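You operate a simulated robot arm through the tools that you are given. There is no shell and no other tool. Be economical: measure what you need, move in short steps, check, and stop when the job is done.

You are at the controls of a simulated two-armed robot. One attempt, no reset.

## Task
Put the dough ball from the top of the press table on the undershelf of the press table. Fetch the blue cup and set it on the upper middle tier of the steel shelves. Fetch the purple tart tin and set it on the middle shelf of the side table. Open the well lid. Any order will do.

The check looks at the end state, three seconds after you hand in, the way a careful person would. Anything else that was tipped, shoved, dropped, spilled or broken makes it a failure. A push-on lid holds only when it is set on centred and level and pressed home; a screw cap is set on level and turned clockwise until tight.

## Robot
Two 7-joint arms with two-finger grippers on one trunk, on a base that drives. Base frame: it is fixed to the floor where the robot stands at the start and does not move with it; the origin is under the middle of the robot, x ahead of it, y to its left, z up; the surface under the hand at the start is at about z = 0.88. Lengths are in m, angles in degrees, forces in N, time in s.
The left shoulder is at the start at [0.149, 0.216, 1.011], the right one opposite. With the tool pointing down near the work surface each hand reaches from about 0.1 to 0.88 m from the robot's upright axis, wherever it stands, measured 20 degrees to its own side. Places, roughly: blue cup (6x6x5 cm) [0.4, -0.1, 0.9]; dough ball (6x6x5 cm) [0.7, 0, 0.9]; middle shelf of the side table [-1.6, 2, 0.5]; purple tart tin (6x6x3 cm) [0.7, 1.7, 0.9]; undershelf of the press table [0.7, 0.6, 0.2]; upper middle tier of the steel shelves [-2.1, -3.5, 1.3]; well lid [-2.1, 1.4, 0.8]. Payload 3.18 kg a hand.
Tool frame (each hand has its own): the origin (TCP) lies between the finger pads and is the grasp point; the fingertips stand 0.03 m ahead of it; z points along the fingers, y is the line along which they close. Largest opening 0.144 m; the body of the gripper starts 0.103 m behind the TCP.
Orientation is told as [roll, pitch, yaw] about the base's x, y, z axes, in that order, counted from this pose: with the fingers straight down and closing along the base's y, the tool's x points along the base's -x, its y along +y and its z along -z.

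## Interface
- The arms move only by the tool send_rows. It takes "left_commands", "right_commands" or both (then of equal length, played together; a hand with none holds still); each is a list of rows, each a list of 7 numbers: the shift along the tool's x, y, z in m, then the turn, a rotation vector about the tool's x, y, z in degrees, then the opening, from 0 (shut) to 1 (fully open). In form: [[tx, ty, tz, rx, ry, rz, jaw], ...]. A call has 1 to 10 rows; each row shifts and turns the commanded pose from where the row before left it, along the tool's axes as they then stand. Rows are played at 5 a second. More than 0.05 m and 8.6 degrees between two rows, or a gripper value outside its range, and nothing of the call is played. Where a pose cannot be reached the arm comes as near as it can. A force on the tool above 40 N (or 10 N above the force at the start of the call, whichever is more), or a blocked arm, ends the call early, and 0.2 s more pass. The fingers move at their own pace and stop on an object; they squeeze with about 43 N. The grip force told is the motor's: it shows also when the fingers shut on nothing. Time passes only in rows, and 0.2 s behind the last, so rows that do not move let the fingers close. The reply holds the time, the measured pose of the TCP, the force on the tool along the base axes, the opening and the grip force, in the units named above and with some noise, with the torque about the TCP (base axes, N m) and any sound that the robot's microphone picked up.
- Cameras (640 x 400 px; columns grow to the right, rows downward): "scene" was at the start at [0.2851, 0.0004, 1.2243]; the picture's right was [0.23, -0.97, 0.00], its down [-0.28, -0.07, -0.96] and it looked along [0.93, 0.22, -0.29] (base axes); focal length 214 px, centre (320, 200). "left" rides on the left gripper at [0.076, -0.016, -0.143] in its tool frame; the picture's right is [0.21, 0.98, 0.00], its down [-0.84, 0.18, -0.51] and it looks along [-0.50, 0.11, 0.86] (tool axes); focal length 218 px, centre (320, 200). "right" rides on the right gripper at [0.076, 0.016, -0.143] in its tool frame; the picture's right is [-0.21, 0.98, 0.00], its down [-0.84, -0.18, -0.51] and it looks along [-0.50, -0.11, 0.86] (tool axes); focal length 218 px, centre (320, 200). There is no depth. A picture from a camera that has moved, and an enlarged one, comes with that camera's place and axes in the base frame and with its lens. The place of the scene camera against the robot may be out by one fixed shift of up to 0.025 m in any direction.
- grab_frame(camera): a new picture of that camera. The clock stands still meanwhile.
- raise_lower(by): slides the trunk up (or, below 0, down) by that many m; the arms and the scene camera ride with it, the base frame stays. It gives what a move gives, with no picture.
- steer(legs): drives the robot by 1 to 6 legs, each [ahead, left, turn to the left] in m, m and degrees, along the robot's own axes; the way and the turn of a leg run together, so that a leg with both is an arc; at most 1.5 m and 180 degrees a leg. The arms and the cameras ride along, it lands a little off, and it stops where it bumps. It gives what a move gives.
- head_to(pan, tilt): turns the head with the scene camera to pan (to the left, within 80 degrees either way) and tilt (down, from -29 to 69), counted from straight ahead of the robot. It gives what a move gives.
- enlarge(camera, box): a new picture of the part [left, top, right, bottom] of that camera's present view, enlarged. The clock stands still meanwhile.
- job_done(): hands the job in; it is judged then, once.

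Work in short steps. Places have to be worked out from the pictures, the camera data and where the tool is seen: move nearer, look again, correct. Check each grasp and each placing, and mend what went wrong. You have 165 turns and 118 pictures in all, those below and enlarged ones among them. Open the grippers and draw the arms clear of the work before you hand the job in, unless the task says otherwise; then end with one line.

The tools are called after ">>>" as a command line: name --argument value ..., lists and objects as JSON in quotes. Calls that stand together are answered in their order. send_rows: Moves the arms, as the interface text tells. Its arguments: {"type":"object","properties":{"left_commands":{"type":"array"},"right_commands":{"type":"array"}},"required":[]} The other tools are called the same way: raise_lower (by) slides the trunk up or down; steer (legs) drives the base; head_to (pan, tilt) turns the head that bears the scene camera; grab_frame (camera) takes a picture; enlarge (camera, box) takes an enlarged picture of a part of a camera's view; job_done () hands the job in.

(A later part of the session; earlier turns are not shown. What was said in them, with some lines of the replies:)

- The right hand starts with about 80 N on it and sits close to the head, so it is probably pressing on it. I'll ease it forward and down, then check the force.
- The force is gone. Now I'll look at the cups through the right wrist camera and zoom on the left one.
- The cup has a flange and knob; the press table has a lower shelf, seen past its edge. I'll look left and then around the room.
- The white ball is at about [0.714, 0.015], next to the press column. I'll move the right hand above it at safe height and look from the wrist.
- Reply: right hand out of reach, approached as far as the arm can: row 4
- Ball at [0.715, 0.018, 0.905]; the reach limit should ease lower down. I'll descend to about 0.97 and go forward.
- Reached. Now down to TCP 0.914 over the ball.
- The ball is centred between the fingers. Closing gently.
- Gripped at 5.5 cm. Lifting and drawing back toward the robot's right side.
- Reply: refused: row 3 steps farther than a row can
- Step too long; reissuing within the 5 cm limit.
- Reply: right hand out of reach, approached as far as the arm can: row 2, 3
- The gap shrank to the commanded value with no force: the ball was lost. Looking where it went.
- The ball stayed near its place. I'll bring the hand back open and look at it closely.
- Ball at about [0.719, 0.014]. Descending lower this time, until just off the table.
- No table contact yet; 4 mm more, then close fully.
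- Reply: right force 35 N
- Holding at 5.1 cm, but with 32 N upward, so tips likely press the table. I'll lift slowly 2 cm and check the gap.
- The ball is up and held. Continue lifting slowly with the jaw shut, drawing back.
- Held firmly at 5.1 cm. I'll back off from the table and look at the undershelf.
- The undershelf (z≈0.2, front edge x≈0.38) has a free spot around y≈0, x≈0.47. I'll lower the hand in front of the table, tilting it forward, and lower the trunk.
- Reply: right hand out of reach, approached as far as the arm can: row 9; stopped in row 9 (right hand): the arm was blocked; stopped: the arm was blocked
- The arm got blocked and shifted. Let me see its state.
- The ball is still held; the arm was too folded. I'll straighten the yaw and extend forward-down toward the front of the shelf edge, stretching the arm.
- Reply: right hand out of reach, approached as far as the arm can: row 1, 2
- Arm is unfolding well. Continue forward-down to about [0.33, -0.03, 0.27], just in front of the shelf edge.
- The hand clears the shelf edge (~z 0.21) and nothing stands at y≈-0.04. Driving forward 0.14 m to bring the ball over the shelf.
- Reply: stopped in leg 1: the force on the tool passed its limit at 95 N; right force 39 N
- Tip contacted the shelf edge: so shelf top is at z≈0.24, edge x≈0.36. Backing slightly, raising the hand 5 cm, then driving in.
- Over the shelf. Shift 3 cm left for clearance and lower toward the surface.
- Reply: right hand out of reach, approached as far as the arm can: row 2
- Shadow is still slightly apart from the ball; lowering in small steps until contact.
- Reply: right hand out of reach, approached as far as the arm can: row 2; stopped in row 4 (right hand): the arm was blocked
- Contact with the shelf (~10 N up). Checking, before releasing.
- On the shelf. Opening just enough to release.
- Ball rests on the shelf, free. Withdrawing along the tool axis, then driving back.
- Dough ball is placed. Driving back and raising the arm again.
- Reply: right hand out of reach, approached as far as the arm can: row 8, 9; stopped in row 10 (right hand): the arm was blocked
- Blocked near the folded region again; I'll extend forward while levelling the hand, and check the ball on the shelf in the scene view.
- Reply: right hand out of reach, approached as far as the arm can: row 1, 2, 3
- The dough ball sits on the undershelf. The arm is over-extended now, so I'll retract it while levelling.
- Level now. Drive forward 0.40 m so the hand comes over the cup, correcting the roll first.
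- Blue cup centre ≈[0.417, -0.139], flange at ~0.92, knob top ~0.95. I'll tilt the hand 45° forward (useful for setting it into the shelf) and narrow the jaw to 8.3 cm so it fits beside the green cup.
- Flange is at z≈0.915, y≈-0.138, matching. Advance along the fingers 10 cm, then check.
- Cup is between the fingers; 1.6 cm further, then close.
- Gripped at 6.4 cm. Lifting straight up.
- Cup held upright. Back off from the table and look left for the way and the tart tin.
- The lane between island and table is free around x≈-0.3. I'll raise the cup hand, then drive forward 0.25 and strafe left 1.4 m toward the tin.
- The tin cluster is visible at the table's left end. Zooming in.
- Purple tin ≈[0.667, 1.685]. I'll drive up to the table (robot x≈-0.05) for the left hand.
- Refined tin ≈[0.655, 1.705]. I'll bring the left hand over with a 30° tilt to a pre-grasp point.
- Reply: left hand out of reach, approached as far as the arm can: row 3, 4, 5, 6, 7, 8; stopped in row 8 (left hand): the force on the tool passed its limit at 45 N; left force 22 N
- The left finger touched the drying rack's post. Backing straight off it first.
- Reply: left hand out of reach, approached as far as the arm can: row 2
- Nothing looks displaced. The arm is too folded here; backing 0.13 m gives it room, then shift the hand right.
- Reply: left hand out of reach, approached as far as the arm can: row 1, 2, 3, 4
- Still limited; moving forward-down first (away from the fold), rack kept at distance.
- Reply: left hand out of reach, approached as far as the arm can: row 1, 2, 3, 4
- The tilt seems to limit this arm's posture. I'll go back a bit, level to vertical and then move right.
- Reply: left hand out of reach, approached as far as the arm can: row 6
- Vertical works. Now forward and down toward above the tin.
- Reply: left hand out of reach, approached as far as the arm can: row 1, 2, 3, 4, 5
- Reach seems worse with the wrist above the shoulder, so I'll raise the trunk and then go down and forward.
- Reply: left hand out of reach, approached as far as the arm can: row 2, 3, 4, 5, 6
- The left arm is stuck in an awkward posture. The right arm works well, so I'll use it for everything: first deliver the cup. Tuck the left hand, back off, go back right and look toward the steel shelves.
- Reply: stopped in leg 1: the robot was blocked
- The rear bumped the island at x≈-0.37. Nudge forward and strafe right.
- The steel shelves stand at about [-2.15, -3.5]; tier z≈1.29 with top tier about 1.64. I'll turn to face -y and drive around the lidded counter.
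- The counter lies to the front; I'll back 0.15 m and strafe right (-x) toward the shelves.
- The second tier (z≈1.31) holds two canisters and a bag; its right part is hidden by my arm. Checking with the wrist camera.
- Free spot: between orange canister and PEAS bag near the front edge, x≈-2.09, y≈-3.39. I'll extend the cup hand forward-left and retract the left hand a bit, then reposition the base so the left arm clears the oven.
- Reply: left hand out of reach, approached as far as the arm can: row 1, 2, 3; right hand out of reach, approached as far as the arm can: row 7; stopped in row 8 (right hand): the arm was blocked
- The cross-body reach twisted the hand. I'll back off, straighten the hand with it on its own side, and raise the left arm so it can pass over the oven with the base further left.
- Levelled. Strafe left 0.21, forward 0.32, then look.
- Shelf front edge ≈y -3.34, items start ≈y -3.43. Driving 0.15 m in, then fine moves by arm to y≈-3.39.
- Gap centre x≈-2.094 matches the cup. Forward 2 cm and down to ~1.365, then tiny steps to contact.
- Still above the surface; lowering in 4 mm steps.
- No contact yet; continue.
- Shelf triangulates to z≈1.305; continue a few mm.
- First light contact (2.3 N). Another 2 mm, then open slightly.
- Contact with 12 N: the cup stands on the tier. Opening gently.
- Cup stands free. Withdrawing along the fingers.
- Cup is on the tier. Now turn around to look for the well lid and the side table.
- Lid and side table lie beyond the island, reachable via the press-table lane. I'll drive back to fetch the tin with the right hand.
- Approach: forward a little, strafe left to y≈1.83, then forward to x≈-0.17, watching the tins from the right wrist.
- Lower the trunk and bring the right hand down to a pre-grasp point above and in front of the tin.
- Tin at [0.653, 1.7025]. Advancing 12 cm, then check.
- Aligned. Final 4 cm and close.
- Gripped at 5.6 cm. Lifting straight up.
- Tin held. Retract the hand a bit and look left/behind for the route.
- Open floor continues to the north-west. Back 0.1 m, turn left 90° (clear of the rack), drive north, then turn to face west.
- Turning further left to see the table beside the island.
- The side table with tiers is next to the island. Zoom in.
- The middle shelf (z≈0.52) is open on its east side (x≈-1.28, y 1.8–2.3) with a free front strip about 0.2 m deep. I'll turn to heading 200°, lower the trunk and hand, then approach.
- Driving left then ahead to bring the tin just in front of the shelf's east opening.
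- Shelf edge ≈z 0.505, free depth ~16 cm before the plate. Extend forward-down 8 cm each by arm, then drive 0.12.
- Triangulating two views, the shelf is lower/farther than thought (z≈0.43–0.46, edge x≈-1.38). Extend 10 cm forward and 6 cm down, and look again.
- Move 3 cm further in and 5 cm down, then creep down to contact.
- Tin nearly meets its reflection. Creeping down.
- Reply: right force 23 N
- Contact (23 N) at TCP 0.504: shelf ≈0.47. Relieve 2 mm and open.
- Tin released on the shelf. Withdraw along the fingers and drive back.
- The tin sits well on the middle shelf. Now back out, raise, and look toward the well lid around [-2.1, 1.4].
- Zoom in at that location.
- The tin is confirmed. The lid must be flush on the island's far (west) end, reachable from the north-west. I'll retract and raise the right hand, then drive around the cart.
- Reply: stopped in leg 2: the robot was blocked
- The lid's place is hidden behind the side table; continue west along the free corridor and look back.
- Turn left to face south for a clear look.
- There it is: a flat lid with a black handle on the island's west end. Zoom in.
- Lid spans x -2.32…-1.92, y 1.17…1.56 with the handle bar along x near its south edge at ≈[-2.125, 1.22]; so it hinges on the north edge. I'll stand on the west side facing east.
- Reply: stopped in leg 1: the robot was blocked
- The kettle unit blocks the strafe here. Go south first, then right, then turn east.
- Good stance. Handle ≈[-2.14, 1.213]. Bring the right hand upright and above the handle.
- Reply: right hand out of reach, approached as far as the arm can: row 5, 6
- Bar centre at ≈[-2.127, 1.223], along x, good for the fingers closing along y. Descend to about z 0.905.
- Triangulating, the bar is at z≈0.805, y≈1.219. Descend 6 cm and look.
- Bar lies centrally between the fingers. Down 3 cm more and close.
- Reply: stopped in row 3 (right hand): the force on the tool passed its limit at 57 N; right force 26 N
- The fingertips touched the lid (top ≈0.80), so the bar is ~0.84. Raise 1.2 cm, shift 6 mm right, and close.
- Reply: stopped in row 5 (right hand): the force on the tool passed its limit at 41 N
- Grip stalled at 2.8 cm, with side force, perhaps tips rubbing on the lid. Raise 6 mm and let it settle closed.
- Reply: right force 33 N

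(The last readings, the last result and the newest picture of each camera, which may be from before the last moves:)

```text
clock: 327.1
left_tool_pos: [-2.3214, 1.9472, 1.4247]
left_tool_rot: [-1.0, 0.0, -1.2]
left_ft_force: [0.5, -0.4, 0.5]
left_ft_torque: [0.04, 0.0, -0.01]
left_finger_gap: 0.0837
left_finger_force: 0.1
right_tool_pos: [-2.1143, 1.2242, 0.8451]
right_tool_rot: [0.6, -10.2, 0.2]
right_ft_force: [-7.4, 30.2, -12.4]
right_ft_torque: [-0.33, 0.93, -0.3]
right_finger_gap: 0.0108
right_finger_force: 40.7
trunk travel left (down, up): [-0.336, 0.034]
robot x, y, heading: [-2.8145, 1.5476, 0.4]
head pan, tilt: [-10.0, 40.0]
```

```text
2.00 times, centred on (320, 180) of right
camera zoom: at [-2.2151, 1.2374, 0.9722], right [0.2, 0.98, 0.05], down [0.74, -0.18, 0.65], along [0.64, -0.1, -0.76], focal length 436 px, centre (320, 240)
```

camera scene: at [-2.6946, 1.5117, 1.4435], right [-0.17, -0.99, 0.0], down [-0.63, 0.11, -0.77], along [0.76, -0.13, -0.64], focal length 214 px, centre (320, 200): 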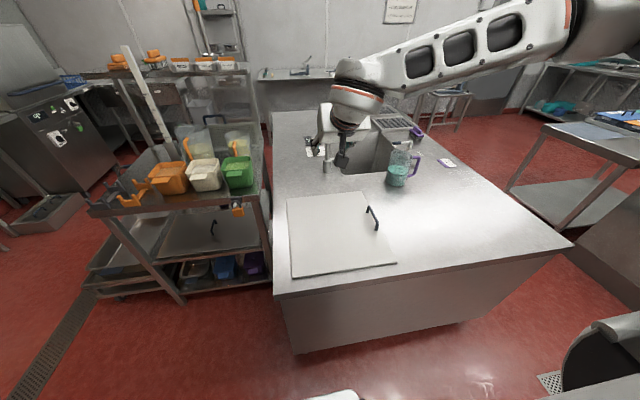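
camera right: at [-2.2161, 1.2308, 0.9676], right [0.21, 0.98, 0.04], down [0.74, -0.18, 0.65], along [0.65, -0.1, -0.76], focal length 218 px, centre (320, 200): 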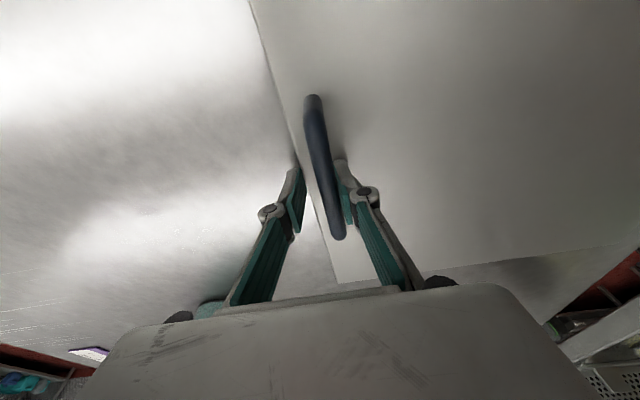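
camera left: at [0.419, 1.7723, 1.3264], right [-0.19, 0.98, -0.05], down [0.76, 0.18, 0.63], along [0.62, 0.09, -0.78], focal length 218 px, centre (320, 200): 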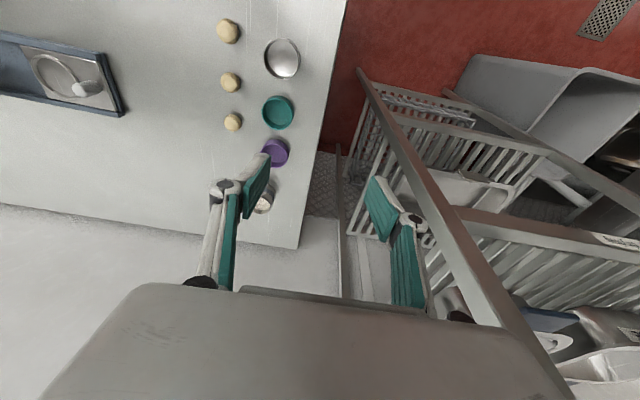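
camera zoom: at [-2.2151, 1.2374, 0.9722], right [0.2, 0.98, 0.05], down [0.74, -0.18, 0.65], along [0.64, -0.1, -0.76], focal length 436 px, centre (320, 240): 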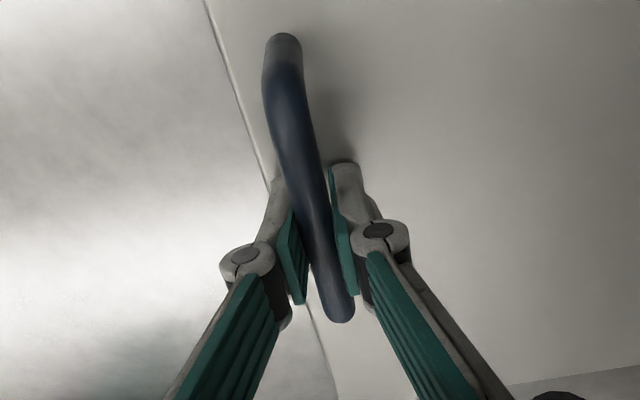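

The bar is gripped (1.1 cm). I'll relax the side load and lift along the first part of the arc about the north hinge.

>>> send_rows --right_commands '[[0, 0.007, 0, 0, 0, 0, 0], [-0.0038, 0.0044, -0.0215, 0, 0, 0, 0], [-0.0038, 0.0044, -0.0215, 0, 0, 0, 0], [-0.0037, 0.0072, -0.0208, 0, 0, 0, 0], [-0.0037, 0.0072, -0.0208, 0, 0, 0, 0], [0, 0, 0, 0, 0, 0, 0]]'

>>> grab_frame --camera "right"

>>> grab_frame --camera "scene"

```text
clock: 328.5
left_tool_pos: [-2.3214, 1.9459, 1.4244]
left_tool_rot: [-1.0, 0.2, -1.3]
left_ft_force: [-1.1, 0.0, -0.5]
left_ft_torque: [-0.02, -0.01, -0.01]
left_finger_gap: 0.0837
left_finger_force: 0.2
right_tool_pos: [-2.1142, 1.2469, 0.9326]
right_tool_rot: [0.5, -10.4, 0.0]
right_ft_force: [-9.1, 17.7, -14.2]
right_ft_torque: [-0.09, 0.2, -0.13]
right_finger_gap: 0.0108
right_finger_force: 40.9
trunk travel left (down, up): [-0.336, 0.034]
robot x, y, heading: [-2.815, 1.5419, 0.4]
head pan, tilt: [-10.0, 40.0]
```

```text
23 pictures are left
camera right: at [-2.2151, 1.2625, 1.0583], right [0.21, 0.98, 0.04], down [0.74, -0.18, 0.65], along [0.64, -0.1, -0.76], focal length 218 px, centre (320, 200)
```

right: 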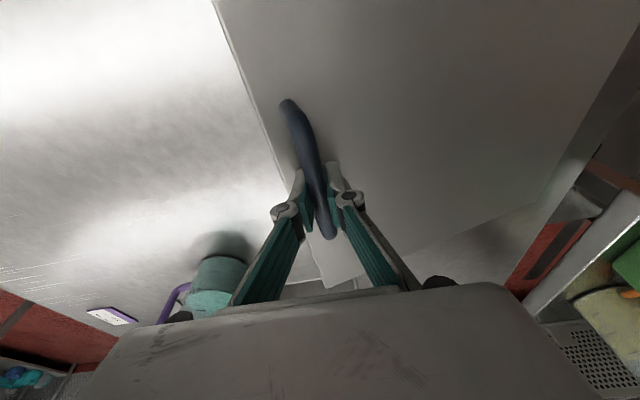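

```text
22 pictures are left
camera scene: at [-2.6945, 1.513, 1.4434], right [-0.17, -0.99, 0.0], down [-0.63, 0.11, -0.77], along [0.76, -0.13, -0.64], focal length 214 px, centre (320, 200)
```

scene: 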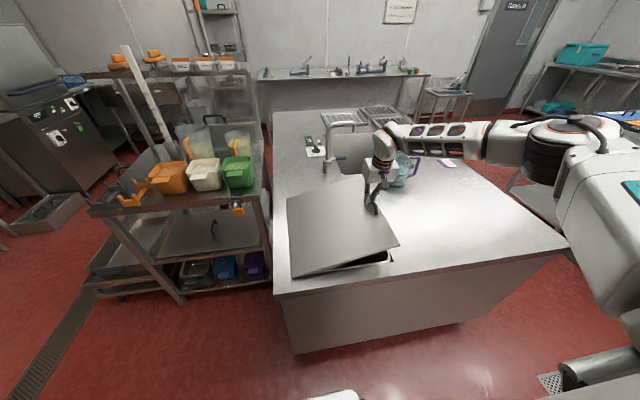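

The lid is swinging up on its north hinge as expected. Continue along the arc.

>>> send_rows --right_commands '[[-0.0035, 0.013, -0.0196, 0, 0, 0, 0], [-0.0035, 0.013, -0.0196, 0, 0, 0, 0], [-0.0032, 0.0145, -0.0183, 0, 0, 0, 0], [-0.0032, 0.0145, -0.0183, 0, 0, 0, 0], [-0.0029, 0.0157, -0.0165, 0, 0, 0, 0], [-0.0029, 0.0157, -0.0165, 0, 0, 0, 0], [-0.0025, 0.0168, -0.0144, 0, 0, 0, 0], [-0.0025, 0.0168, -0.0144, 0, 0, 0, 0], [0, 0, 0, 0, 0, 0, 0]]'

```text
clock: 330.5
left_tool_pos: [-2.3218, 1.9408, 1.4273]
left_tool_rot: [-1.0, 0.0, -1.3]
left_ft_force: [-0.7, -1.3, -0.2]
left_ft_torque: [0.01, -0.02, 0.01]
left_finger_gap: 0.0837
left_finger_force: 0.0
right_tool_pos: [-2.1145, 1.3617, 1.0755]
right_tool_rot: [0.5, -11.0, -0.2]
right_ft_force: [7.0, -22.1, 27.5]
right_ft_torque: [0.1, 0.06, -0.48]
right_finger_gap: 0.0111
right_finger_force: 41.6
trunk travel left (down, up): [-0.336, 0.034]
robot x, y, heading: [-2.8116, 1.5495, 0.1]
head pan, tilt: [-10.0, 40.0]
```

At ~45°, with radial load showing the true radius is slightly larger. Continue with a small outward correction.

>>> send_rows --right_commands '[[-0.0034, 0.0136, -0.0191, 0, 0, 0, 0], [-0.0022, 0.0186, -0.0124, 0, 0, 0, 0], [-0.0018, 0.02, -0.0105, 0, 0, 0, 0], [-0.0018, 0.02, -0.0105, 0, 0, 0, 0], [-0.0013, 0.0211, -0.0078, 0, 0, 0, 0], [-0.0013, 0.0211, -0.0078, 0, 0, 0, 0], [0, 0, 0, 0, 0, 0, 0]]'

>>> grab_frame --camera "scene"

```text
clock: 332.1
left_tool_pos: [-2.3181, 1.9441, 1.4245]
left_tool_rot: [-1.0, 0.3, -1.4]
left_ft_force: [-0.8, 0.6, 0.4]
left_ft_torque: [-0.01, 0.0, -0.01]
left_finger_gap: 0.0833
left_finger_force: 0.0
right_tool_pos: [-2.1155, 1.4813, 1.1387]
right_tool_rot: [0.4, -9.9, -0.1]
right_ft_force: [-3.4, 5.3, -34.5]
right_ft_torque: [-0.03, 0.19, -0.63]
right_finger_gap: 0.0115
right_finger_force: 42.1
trunk travel left (down, up): [-0.336, 0.034]
robot x, y, heading: [-2.8148, 1.5453, 0.3]
head pan, tilt: [-10.0, 40.0]
```

```text
21 pictures are left
camera scene: at [-2.6919, 1.512, 1.4431], right [-0.17, -0.99, 0.0], down [-0.64, 0.11, -0.76], along [0.75, -0.13, -0.64], focal length 214 px, centre (320, 200)
```

scene: 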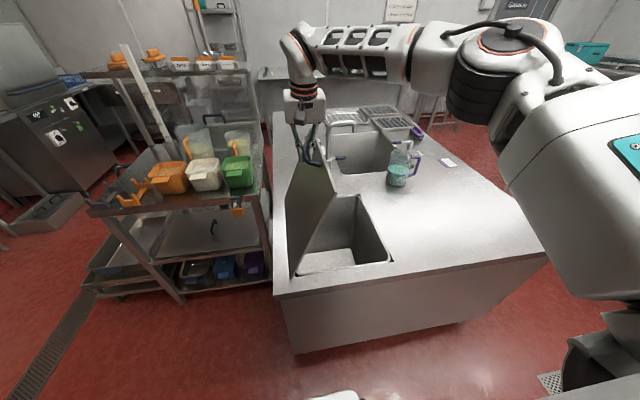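

At ~67°, slightly too high (35 N down). Continue over the top with a small lowering.

>>> send_rows --right_commands '[[0.0002, 0.02, 0.001, 0, 0, 0, 0], [0.0002, 0.0225, 0.001, 0, 0, 0, 0], [0, 0.0222, 0, 0, 0, 0, 0], [0, 0.0222, 0, 0, 0, 0, 0], [0, 0, 0, 0, 0, 0, 0]]'

```text
clock: 333.3
left_tool_pos: [-2.323, 1.9448, 1.427]
left_tool_rot: [-1.0, 0.0, -1.4]
left_ft_force: [-0.3, 0.6, 0.9]
left_ft_torque: [-0.02, -0.01, 0.0]
left_finger_gap: 0.0837
left_finger_force: 0.0
right_tool_pos: [-2.1159, 1.5651, 1.1464]
right_tool_rot: [0.6, -11.1, -0.1]
right_ft_force: [5.2, 0.8, 34.8]
right_ft_torque: [0.0, -0.11, -0.73]
right_finger_gap: 0.0119
right_finger_force: 41.7
trunk travel left (down, up): [-0.336, 0.034]
robot x, y, heading: [-2.8141, 1.5471, 0.2]
head pan, tilt: [-10.0, 40.0]
```

Around 83°, now slightly low. Continue past vertical with small correction.

>>> send_rows --right_commands '[[-0.0007, 0.015, -0.005, 0, 0, 0, 0], [0, 0.015, 0, 0, 0, 0, 0], [0, 0.015, 0.001, 0, 0, 0, 0], [0.0005, 0.015, 0.003, 0, 0, 0, 0], [0.0005, 0.015, 0.003, 0, 0, 0, 0], [0, 0, 0, 0, 0, 0, 0]]'

>>> grab_frame --camera "scene"

```text
clock: 334.4
left_tool_pos: [-2.3248, 1.9464, 1.4264]
left_tool_rot: [-1.0, 0.0, -1.4]
left_ft_force: [0.1, -0.7, -0.1]
left_ft_torque: [0.0, 0.01, 0.0]
left_finger_gap: 0.0835
left_finger_force: 0.1
right_tool_pos: [-2.0928, 1.5398, 1.1542]
right_tool_rot: [3.7, -9.7, -8.9]
right_ft_force: [-15.5, 0.6, 18.0]
right_ft_torque: [0.07, 0.29, 1.3]
right_finger_gap: 0.0148
right_finger_force: 44.6
right hand out of reach, approached as far as the arm can: row 2, 3, 4, 5
trunk travel left (down, up): [-0.336, 0.034]
robot x, y, heading: [-2.8126, 1.5493, 0.5]
head pan, tilt: [-10.0, 40.0]
stopped in row 5 (right hand): the arm was blocked; the commanded pose is now the measured one
```

```text
20 pictures are left
camera scene: at [-2.6991, 1.5116, 1.4443], right [-0.17, -0.99, 0.0], down [-0.63, 0.11, -0.77], along [0.76, -0.13, -0.64], focal length 214 px, centre (320, 200)
```

scene: 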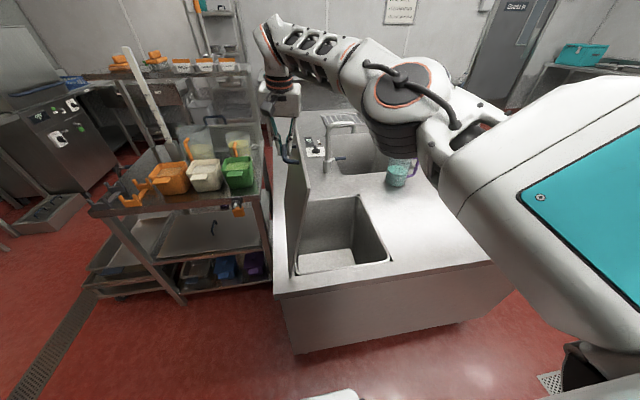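

The lid is nearly vertical; the arm is at its cross-body limit. Strafing the base left carries the lid on past vertical.

>>> steer --legs '[[0, 0.06, 0]]'

>>> grab_frame --camera "scene"

```text
clock: 335.6
left_tool_pos: [-2.3244, 2.004, 1.4264]
left_tool_rot: [-0.9, 0.0, -1.3]
left_ft_force: [0.3, 0.4, 0.2]
left_ft_torque: [-0.01, 0.03, -0.01]
left_finger_gap: 0.0835
left_finger_force: 0.2
right_tool_pos: [-2.0916, 1.6008, 1.1503]
right_tool_rot: [3.7, -9.5, -8.8]
right_ft_force: [-21.3, 1.3, -5.5]
right_ft_torque: [0.14, 0.28, 1.24]
right_finger_gap: 0.0144
right_finger_force: 43.7
trunk travel left (down, up): [-0.336, 0.034]
robot x, y, heading: [-2.8144, 1.6065, 0.2]
head pan, tilt: [-10.0, 40.0]
```

```text
19 pictures are left
camera scene: at [-2.6977, 1.5716, 1.4436], right [-0.17, -0.99, 0.0], down [-0.63, 0.11, -0.77], along [0.76, -0.13, -0.64], focal length 214 px, centre (320, 200)
```

scene: 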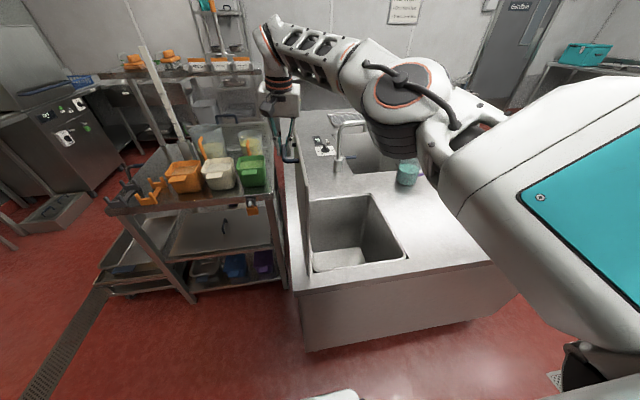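

At ~90°. Lower slightly and strafe another 7 cm.

>>> send_rows --right_commands '[[0.001, 0, 0.007, 0, 0, 0, 0], [0, 0, 0, 0, 0, 0, 0]]'

>>> steer --legs '[[0, 0.07, 0]]'

>>> grab_frame --camera "scene"

```text
clock: 336.2
left_tool_pos: [-2.3261, 2.0048, 1.4272]
left_tool_rot: [-1.0, 0.0, -1.2]
left_ft_force: [0.5, 0.8, 0.3]
left_ft_torque: [0.01, 0.02, -0.02]
left_finger_gap: 0.0834
left_finger_force: 0.0
right_tool_pos: [-2.093, 1.6012, 1.15]
right_tool_rot: [4.0, -10.1, -8.8]
right_ft_force: [-1.4, 3.8, 37.9]
right_ft_torque: [0.04, -0.28, 1.28]
right_finger_gap: 0.0144
right_finger_force: 44.1
trunk travel left (down, up): [-0.336, 0.034]
robot x, y, heading: [-2.8158, 1.6062, 0.4]
head pan, tilt: [-10.0, 40.0]
```

```text
clock: 337.5
left_tool_pos: [-2.3208, 2.0727, 1.4257]
left_tool_rot: [-0.9, 0.2, -1.3]
left_ft_force: [-1.1, 0.4, 1.1]
left_ft_torque: [0.0, 0.0, -0.02]
left_finger_gap: 0.0836
left_finger_force: 0.0
right_tool_pos: [-2.0898, 1.6664, 1.1364]
right_tool_rot: [3.6, -9.0, -9.0]
right_ft_force: [-14.1, -21.9, -36.5]
right_ft_torque: [-0.12, 0.09, 1.04]
right_finger_gap: 0.015
right_finger_force: 44.9
trunk travel left (down, up): [-0.336, 0.034]
robot x, y, heading: [-2.8151, 1.6744, 0.4]
head pan, tilt: [-10.0, 40.0]
```

```text
18 pictures are left
camera scene: at [-2.6946, 1.6384, 1.4431], right [-0.17, -0.99, 0.0], down [-0.63, 0.11, -0.77], along [0.75, -0.13, -0.64], focal length 214 px, centre (320, 200)
```

scene: 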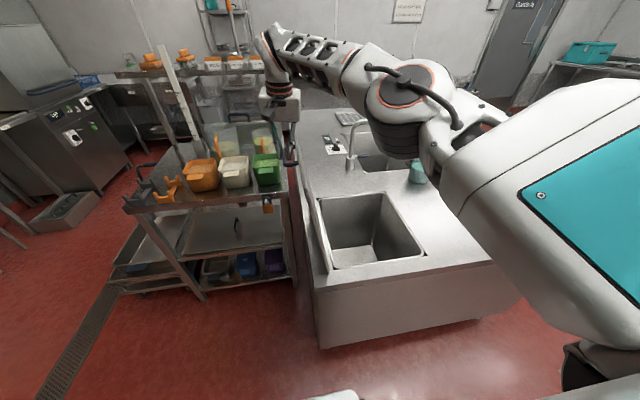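

About 100° now; the lid pulls down on the hand (too high). Lower 1.2 cm and read the force.

>>> send_rows --right_commands '[[0.001, 0, 0.006, 0, 0, 0, 0], [0.001, 0, 0.006, 0, 0, 0, 0], [0, 0, 0, 0, 0, 0, 0]]'

>>> steer --legs '[[0, 0.04, 0]]'

```text
clock: 338.3
left_tool_pos: [-2.3241, 2.0725, 1.4275]
left_tool_rot: [-0.9, -0.1, -1.3]
left_ft_force: [0.0, 0.3, 0.2]
left_ft_torque: [0.02, 0.02, 0.0]
left_finger_gap: 0.0836
left_finger_force: 0.0
right_tool_pos: [-2.0922, 1.6665, 1.1323]
right_tool_rot: [3.6, -9.5, -9.0]
right_ft_force: [7.0, -10.2, 36.1]
right_ft_torque: [-0.04, 0.04, 1.24]
right_finger_gap: 0.0145
right_finger_force: 43.9
trunk travel left (down, up): [-0.336, 0.034]
robot x, y, heading: [-2.8185, 1.6798, 0.2]
head pan, tilt: [-10.0, 40.0]
```

```text
clock: 339.1
left_tool_pos: [-2.323, 2.0808, 1.4266]
left_tool_rot: [-0.9, -0.1, -1.5]
left_ft_force: [-0.5, 0.4, 0.0]
left_ft_torque: [-0.06, -0.02, -0.02]
left_finger_gap: 0.0837
left_finger_force: 0.1
right_tool_pos: [-2.0918, 1.6671, 1.1303]
right_tool_rot: [3.2, -9.4, -9.6]
right_ft_force: [-15.8, -15.4, 5.3]
right_ft_torque: [-0.21, 0.13, 1.12]
right_finger_gap: 0.0145
right_finger_force: 44.5
trunk travel left (down, up): [-0.336, 0.034]
robot x, y, heading: [-2.8146, 1.686, -0.2]
head pan, tilt: [-10.0, 40.0]
stopped in leg 1: the force on the tool passed its limit at 55 N (the readings are from after the stop); the commanded pose is now the measured one
```

The lid is against its stop at ~101°, past vertical. Open the fingers slightly and check it stays.

>>> send_rows --right_commands '[[0, 0, 0, 0, 0, 0, 0.15], [0, 0, 0, 0, 0, 0, 0.22], [0, 0, 0, 0, 0, 0, 0.22]]'

>>> grab_frame --camera "right"

```text
clock: 339.9
left_tool_pos: [-2.3212, 2.0821, 1.427]
left_tool_rot: [-1.0, 0.2, -1.6]
left_ft_force: [0.2, 0.8, -0.7]
left_ft_torque: [0.02, 0.0, 0.07]
left_finger_gap: 0.0836
left_finger_force: 0.1
right_tool_pos: [-2.0887, 1.6715, 1.1292]
right_tool_rot: [3.1, -9.5, -9.5]
right_ft_force: [0.2, 1.5, 0.2]
right_ft_torque: [0.04, -0.01, -0.01]
right_finger_gap: 0.0315
right_finger_force: 0.0
trunk travel left (down, up): [-0.336, 0.034]
robot x, y, heading: [-2.8187, 1.6854, 0.3]
head pan, tilt: [-10.0, 40.0]
```

```text
17 pictures are left
camera right: at [-2.1846, 1.6964, 1.2584], right [0.36, 0.93, 0.09], down [0.7, -0.33, 0.63], along [0.61, -0.16, -0.77], focal length 218 px, centre (320, 200)
```

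right: 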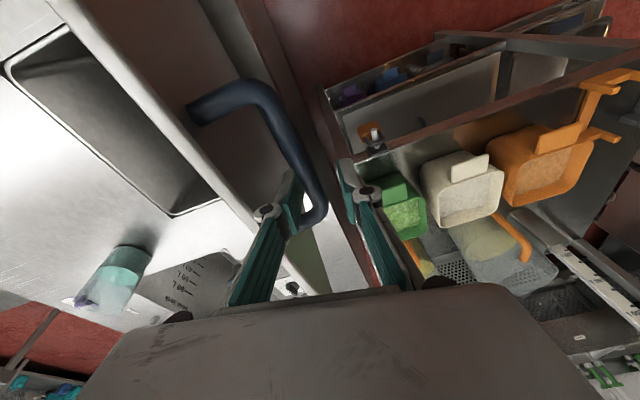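

Lid stands free of grip force. Lift the hand straight up.

>>> send_rows --right_commands '[[-0.0033, 0.003, -0.0197, 0, 0, 0, 0.22], [-0.0066, 0, -0.0394, 0, 0, 0, 0.22], [-0.0066, 0, -0.0394, 0, 0, 0, 0.22], [0, 0, 0, 0, 0, 0, 0.22]]'

>>> grab_frame --camera "scene"

```text
clock: 340.9
left_tool_pos: [-2.3213, 2.0823, 1.4259]
left_tool_rot: [-1.0, 0.1, -1.5]
left_ft_force: [0.5, 1.0, -0.4]
left_ft_torque: [-0.01, 0.03, 0.0]
left_finger_gap: 0.0833
left_finger_force: 0.1
right_tool_pos: [-2.1063, 1.658, 1.2112]
right_tool_rot: [3.1, -9.4, -9.8]
right_ft_force: [-0.4, 1.1, 0.0]
right_ft_torque: [-0.02, 0.03, 0.01]
right_finger_gap: 0.0317
right_finger_force: 0.0
right hand out of reach, approached as far as the arm can: row 2, 3
trunk travel left (down, up): [-0.336, 0.034]
robot x, y, heading: [-2.8184, 1.6867, 0.2]
head pan, tilt: [-10.0, 40.0]
```

```text
16 pictures are left
camera scene: at [-2.6957, 1.6509, 1.4434], right [-0.17, -0.99, 0.0], down [-0.63, 0.11, -0.77], along [0.75, -0.13, -0.64], focal length 214 px, centre (320, 200)
```

scene: 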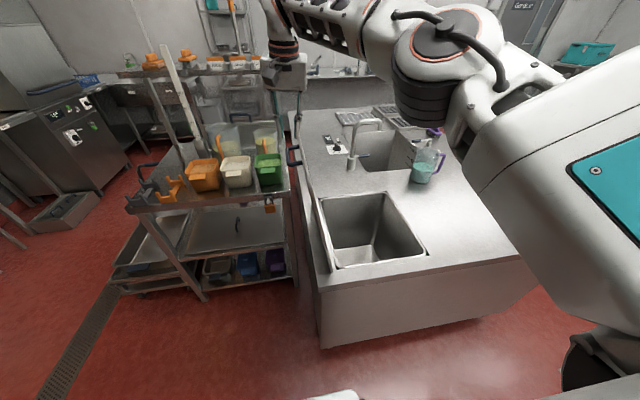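

Raise the trunk for clearance, shift north off the lid edge, then back away.

>>> raise_lower --by 0.033

>>> steer --legs '[[0, 0.04, 0], [-0.15, 0, 0]]'

>>> send_rows --right_commands '[[0.03, -0.02, -0.01, 0, 0, 0, 0.4], [0.03, -0.02, -0.01, 0, 0, 0, 0.4], [0.03, -0.02, 0, 0, 0, 0, 0.4], [0.03, -0.02, 0, 0, 0, 0, 0.4], [0, 0, 0, 0, 0, 0, 0.5]]'

>>> grab_frame --camera "scene"

```text
clock: 341.7
left_tool_pos: [-2.3214, 2.0823, 1.459]
left_tool_rot: [-0.9, 0.1, -1.5]
left_ft_force: [0.1, -0.6, 0.2]
left_ft_torque: [-0.01, 0.04, 0.01]
left_finger_gap: 0.0834
left_finger_force: 0.2
right_tool_pos: [-2.107, 1.657, 1.2452]
right_tool_rot: [3.1, -9.4, -9.7]
right_ft_force: [-0.9, -0.5, -0.5]
right_ft_torque: [-0.03, -0.04, 0.01]
right_finger_gap: 0.0316
right_finger_force: 0.0
trunk travel left (down, up): [-0.369, 0.001]
robot x, y, heading: [-2.8155, 1.6836, 0.0]
head pan, tilt: [-10.0, 40.0]
```

```text
clock: 343.7
left_tool_pos: [-2.4698, 2.1215, 1.4584]
left_tool_rot: [-0.9, 0.0, -1.5]
left_ft_force: [-0.6, 0.6, -0.7]
left_ft_torque: [-0.01, -0.02, -0.01]
left_finger_gap: 0.0832
left_finger_force: 0.1
right_tool_pos: [-2.2557, 1.6954, 1.2466]
right_tool_rot: [3.3, -9.5, -10.0]
right_ft_force: [-1.0, -0.1, -0.4]
right_ft_torque: [0.0, -0.03, -0.01]
right_finger_gap: 0.0316
right_finger_force: 0.0
trunk travel left (down, up): [-0.369, 0.001]
robot x, y, heading: [-2.9636, 1.7234, 0.0]
head pan, tilt: [-10.0, 40.0]
```

```text
clock: 344.9
left_tool_pos: [-2.4684, 2.1233, 1.4583]
left_tool_rot: [-1.1, 0.1, -1.5]
left_ft_force: [0.1, -0.3, 0.4]
left_ft_torque: [-0.01, 0.03, 0.0]
left_finger_gap: 0.0836
left_finger_force: 0.1
right_tool_pos: [-2.388, 1.6378, 1.2428]
right_tool_rot: [3.2, -9.4, -10.0]
right_ft_force: [0.3, 0.1, -0.5]
right_ft_torque: [-0.05, 0.0, 0.0]
right_finger_gap: 0.0719
right_finger_force: 0.1
trunk travel left (down, up): [-0.369, 0.001]
robot x, y, heading: [-2.9658, 1.7246, 0.0]
head pan, tilt: [-10.0, 40.0]
```

```text
15 pictures are left
camera scene: at [-2.8433, 1.691, 1.4754], right [-0.17, -0.99, 0.0], down [-0.63, 0.11, -0.77], along [0.75, -0.13, -0.64], focal length 214 px, centre (320, 200)
```

scene: 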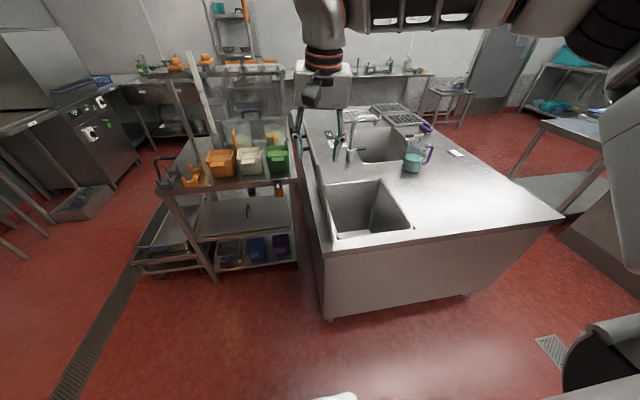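

The lid stays open past vertical and the arms are clear. Opening both grippers fully before handing in.

>>> send_rows --left_commands '[[0, 0, 0, 0, 0, 0, 1], [0, 0, 0, 0, 0, 0, 1], [0, 0, 0, 0, 0, 0, 1]]' --right_commands '[[0, 0, 0, 0, 0, 0, 1], [0, 0, 0, 0, 0, 0, 1], [0, 0, 0, 0, 0, 0, 1]]'

>>> enlarge --camera "scene" --box '[270, 110, 450, 250]'

```text
clock: 345.7
left_tool_pos: [-2.4696, 2.1218, 1.4595]
left_tool_rot: [-0.9, 0.1, -1.6]
left_ft_force: [0.1, -0.2, -0.5]
left_ft_torque: [0.0, -0.01, 0.0]
left_finger_gap: 0.144
left_finger_force: 0.1
right_tool_pos: [-2.3883, 1.6367, 1.2428]
right_tool_rot: [3.3, -9.5, -9.9]
right_ft_force: [0.3, 0.8, -0.4]
right_ft_torque: [-0.01, 0.0, 0.01]
right_finger_gap: 0.1441
right_finger_force: 0.0
trunk travel left (down, up): [-0.369, 0.001]
robot x, y, heading: [-2.9701, 1.7251, -0.1]
head pan, tilt: [-10.0, 40.0]
```

```text
2.86 times, centred on (360, 180) of scene
camera zoom: at [-2.8443, 1.6897, 1.4755], right [-0.17, -0.99, 0.0], down [-0.63, 0.11, -0.77], along [0.75, -0.13, -0.64], focal length 613 px, centre (206, 257)
```

zoom: 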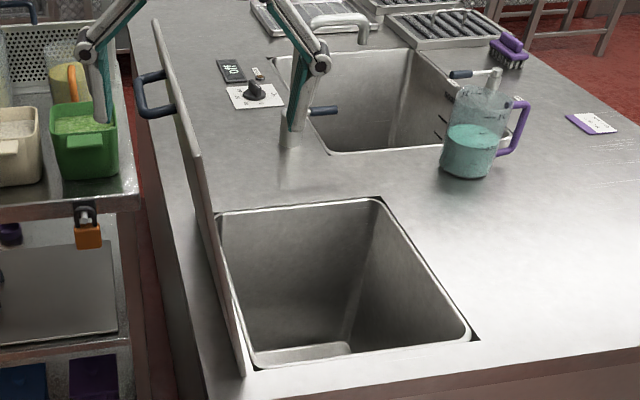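

The lid is stably open past vertical, and every item is in place. Handing in.

>>> job_done

```text
The job is handed in.
```

All four jobs are done and handed in: the dough ball is on the undershelf, the blue cup is on the upper middle tier, the purple tart tin is on the side table's middle shelf, and the well lid is open. The left gripper briefly bumped the drying rack's post while I was reaching for the tin; nothing looked displaced afterwards.
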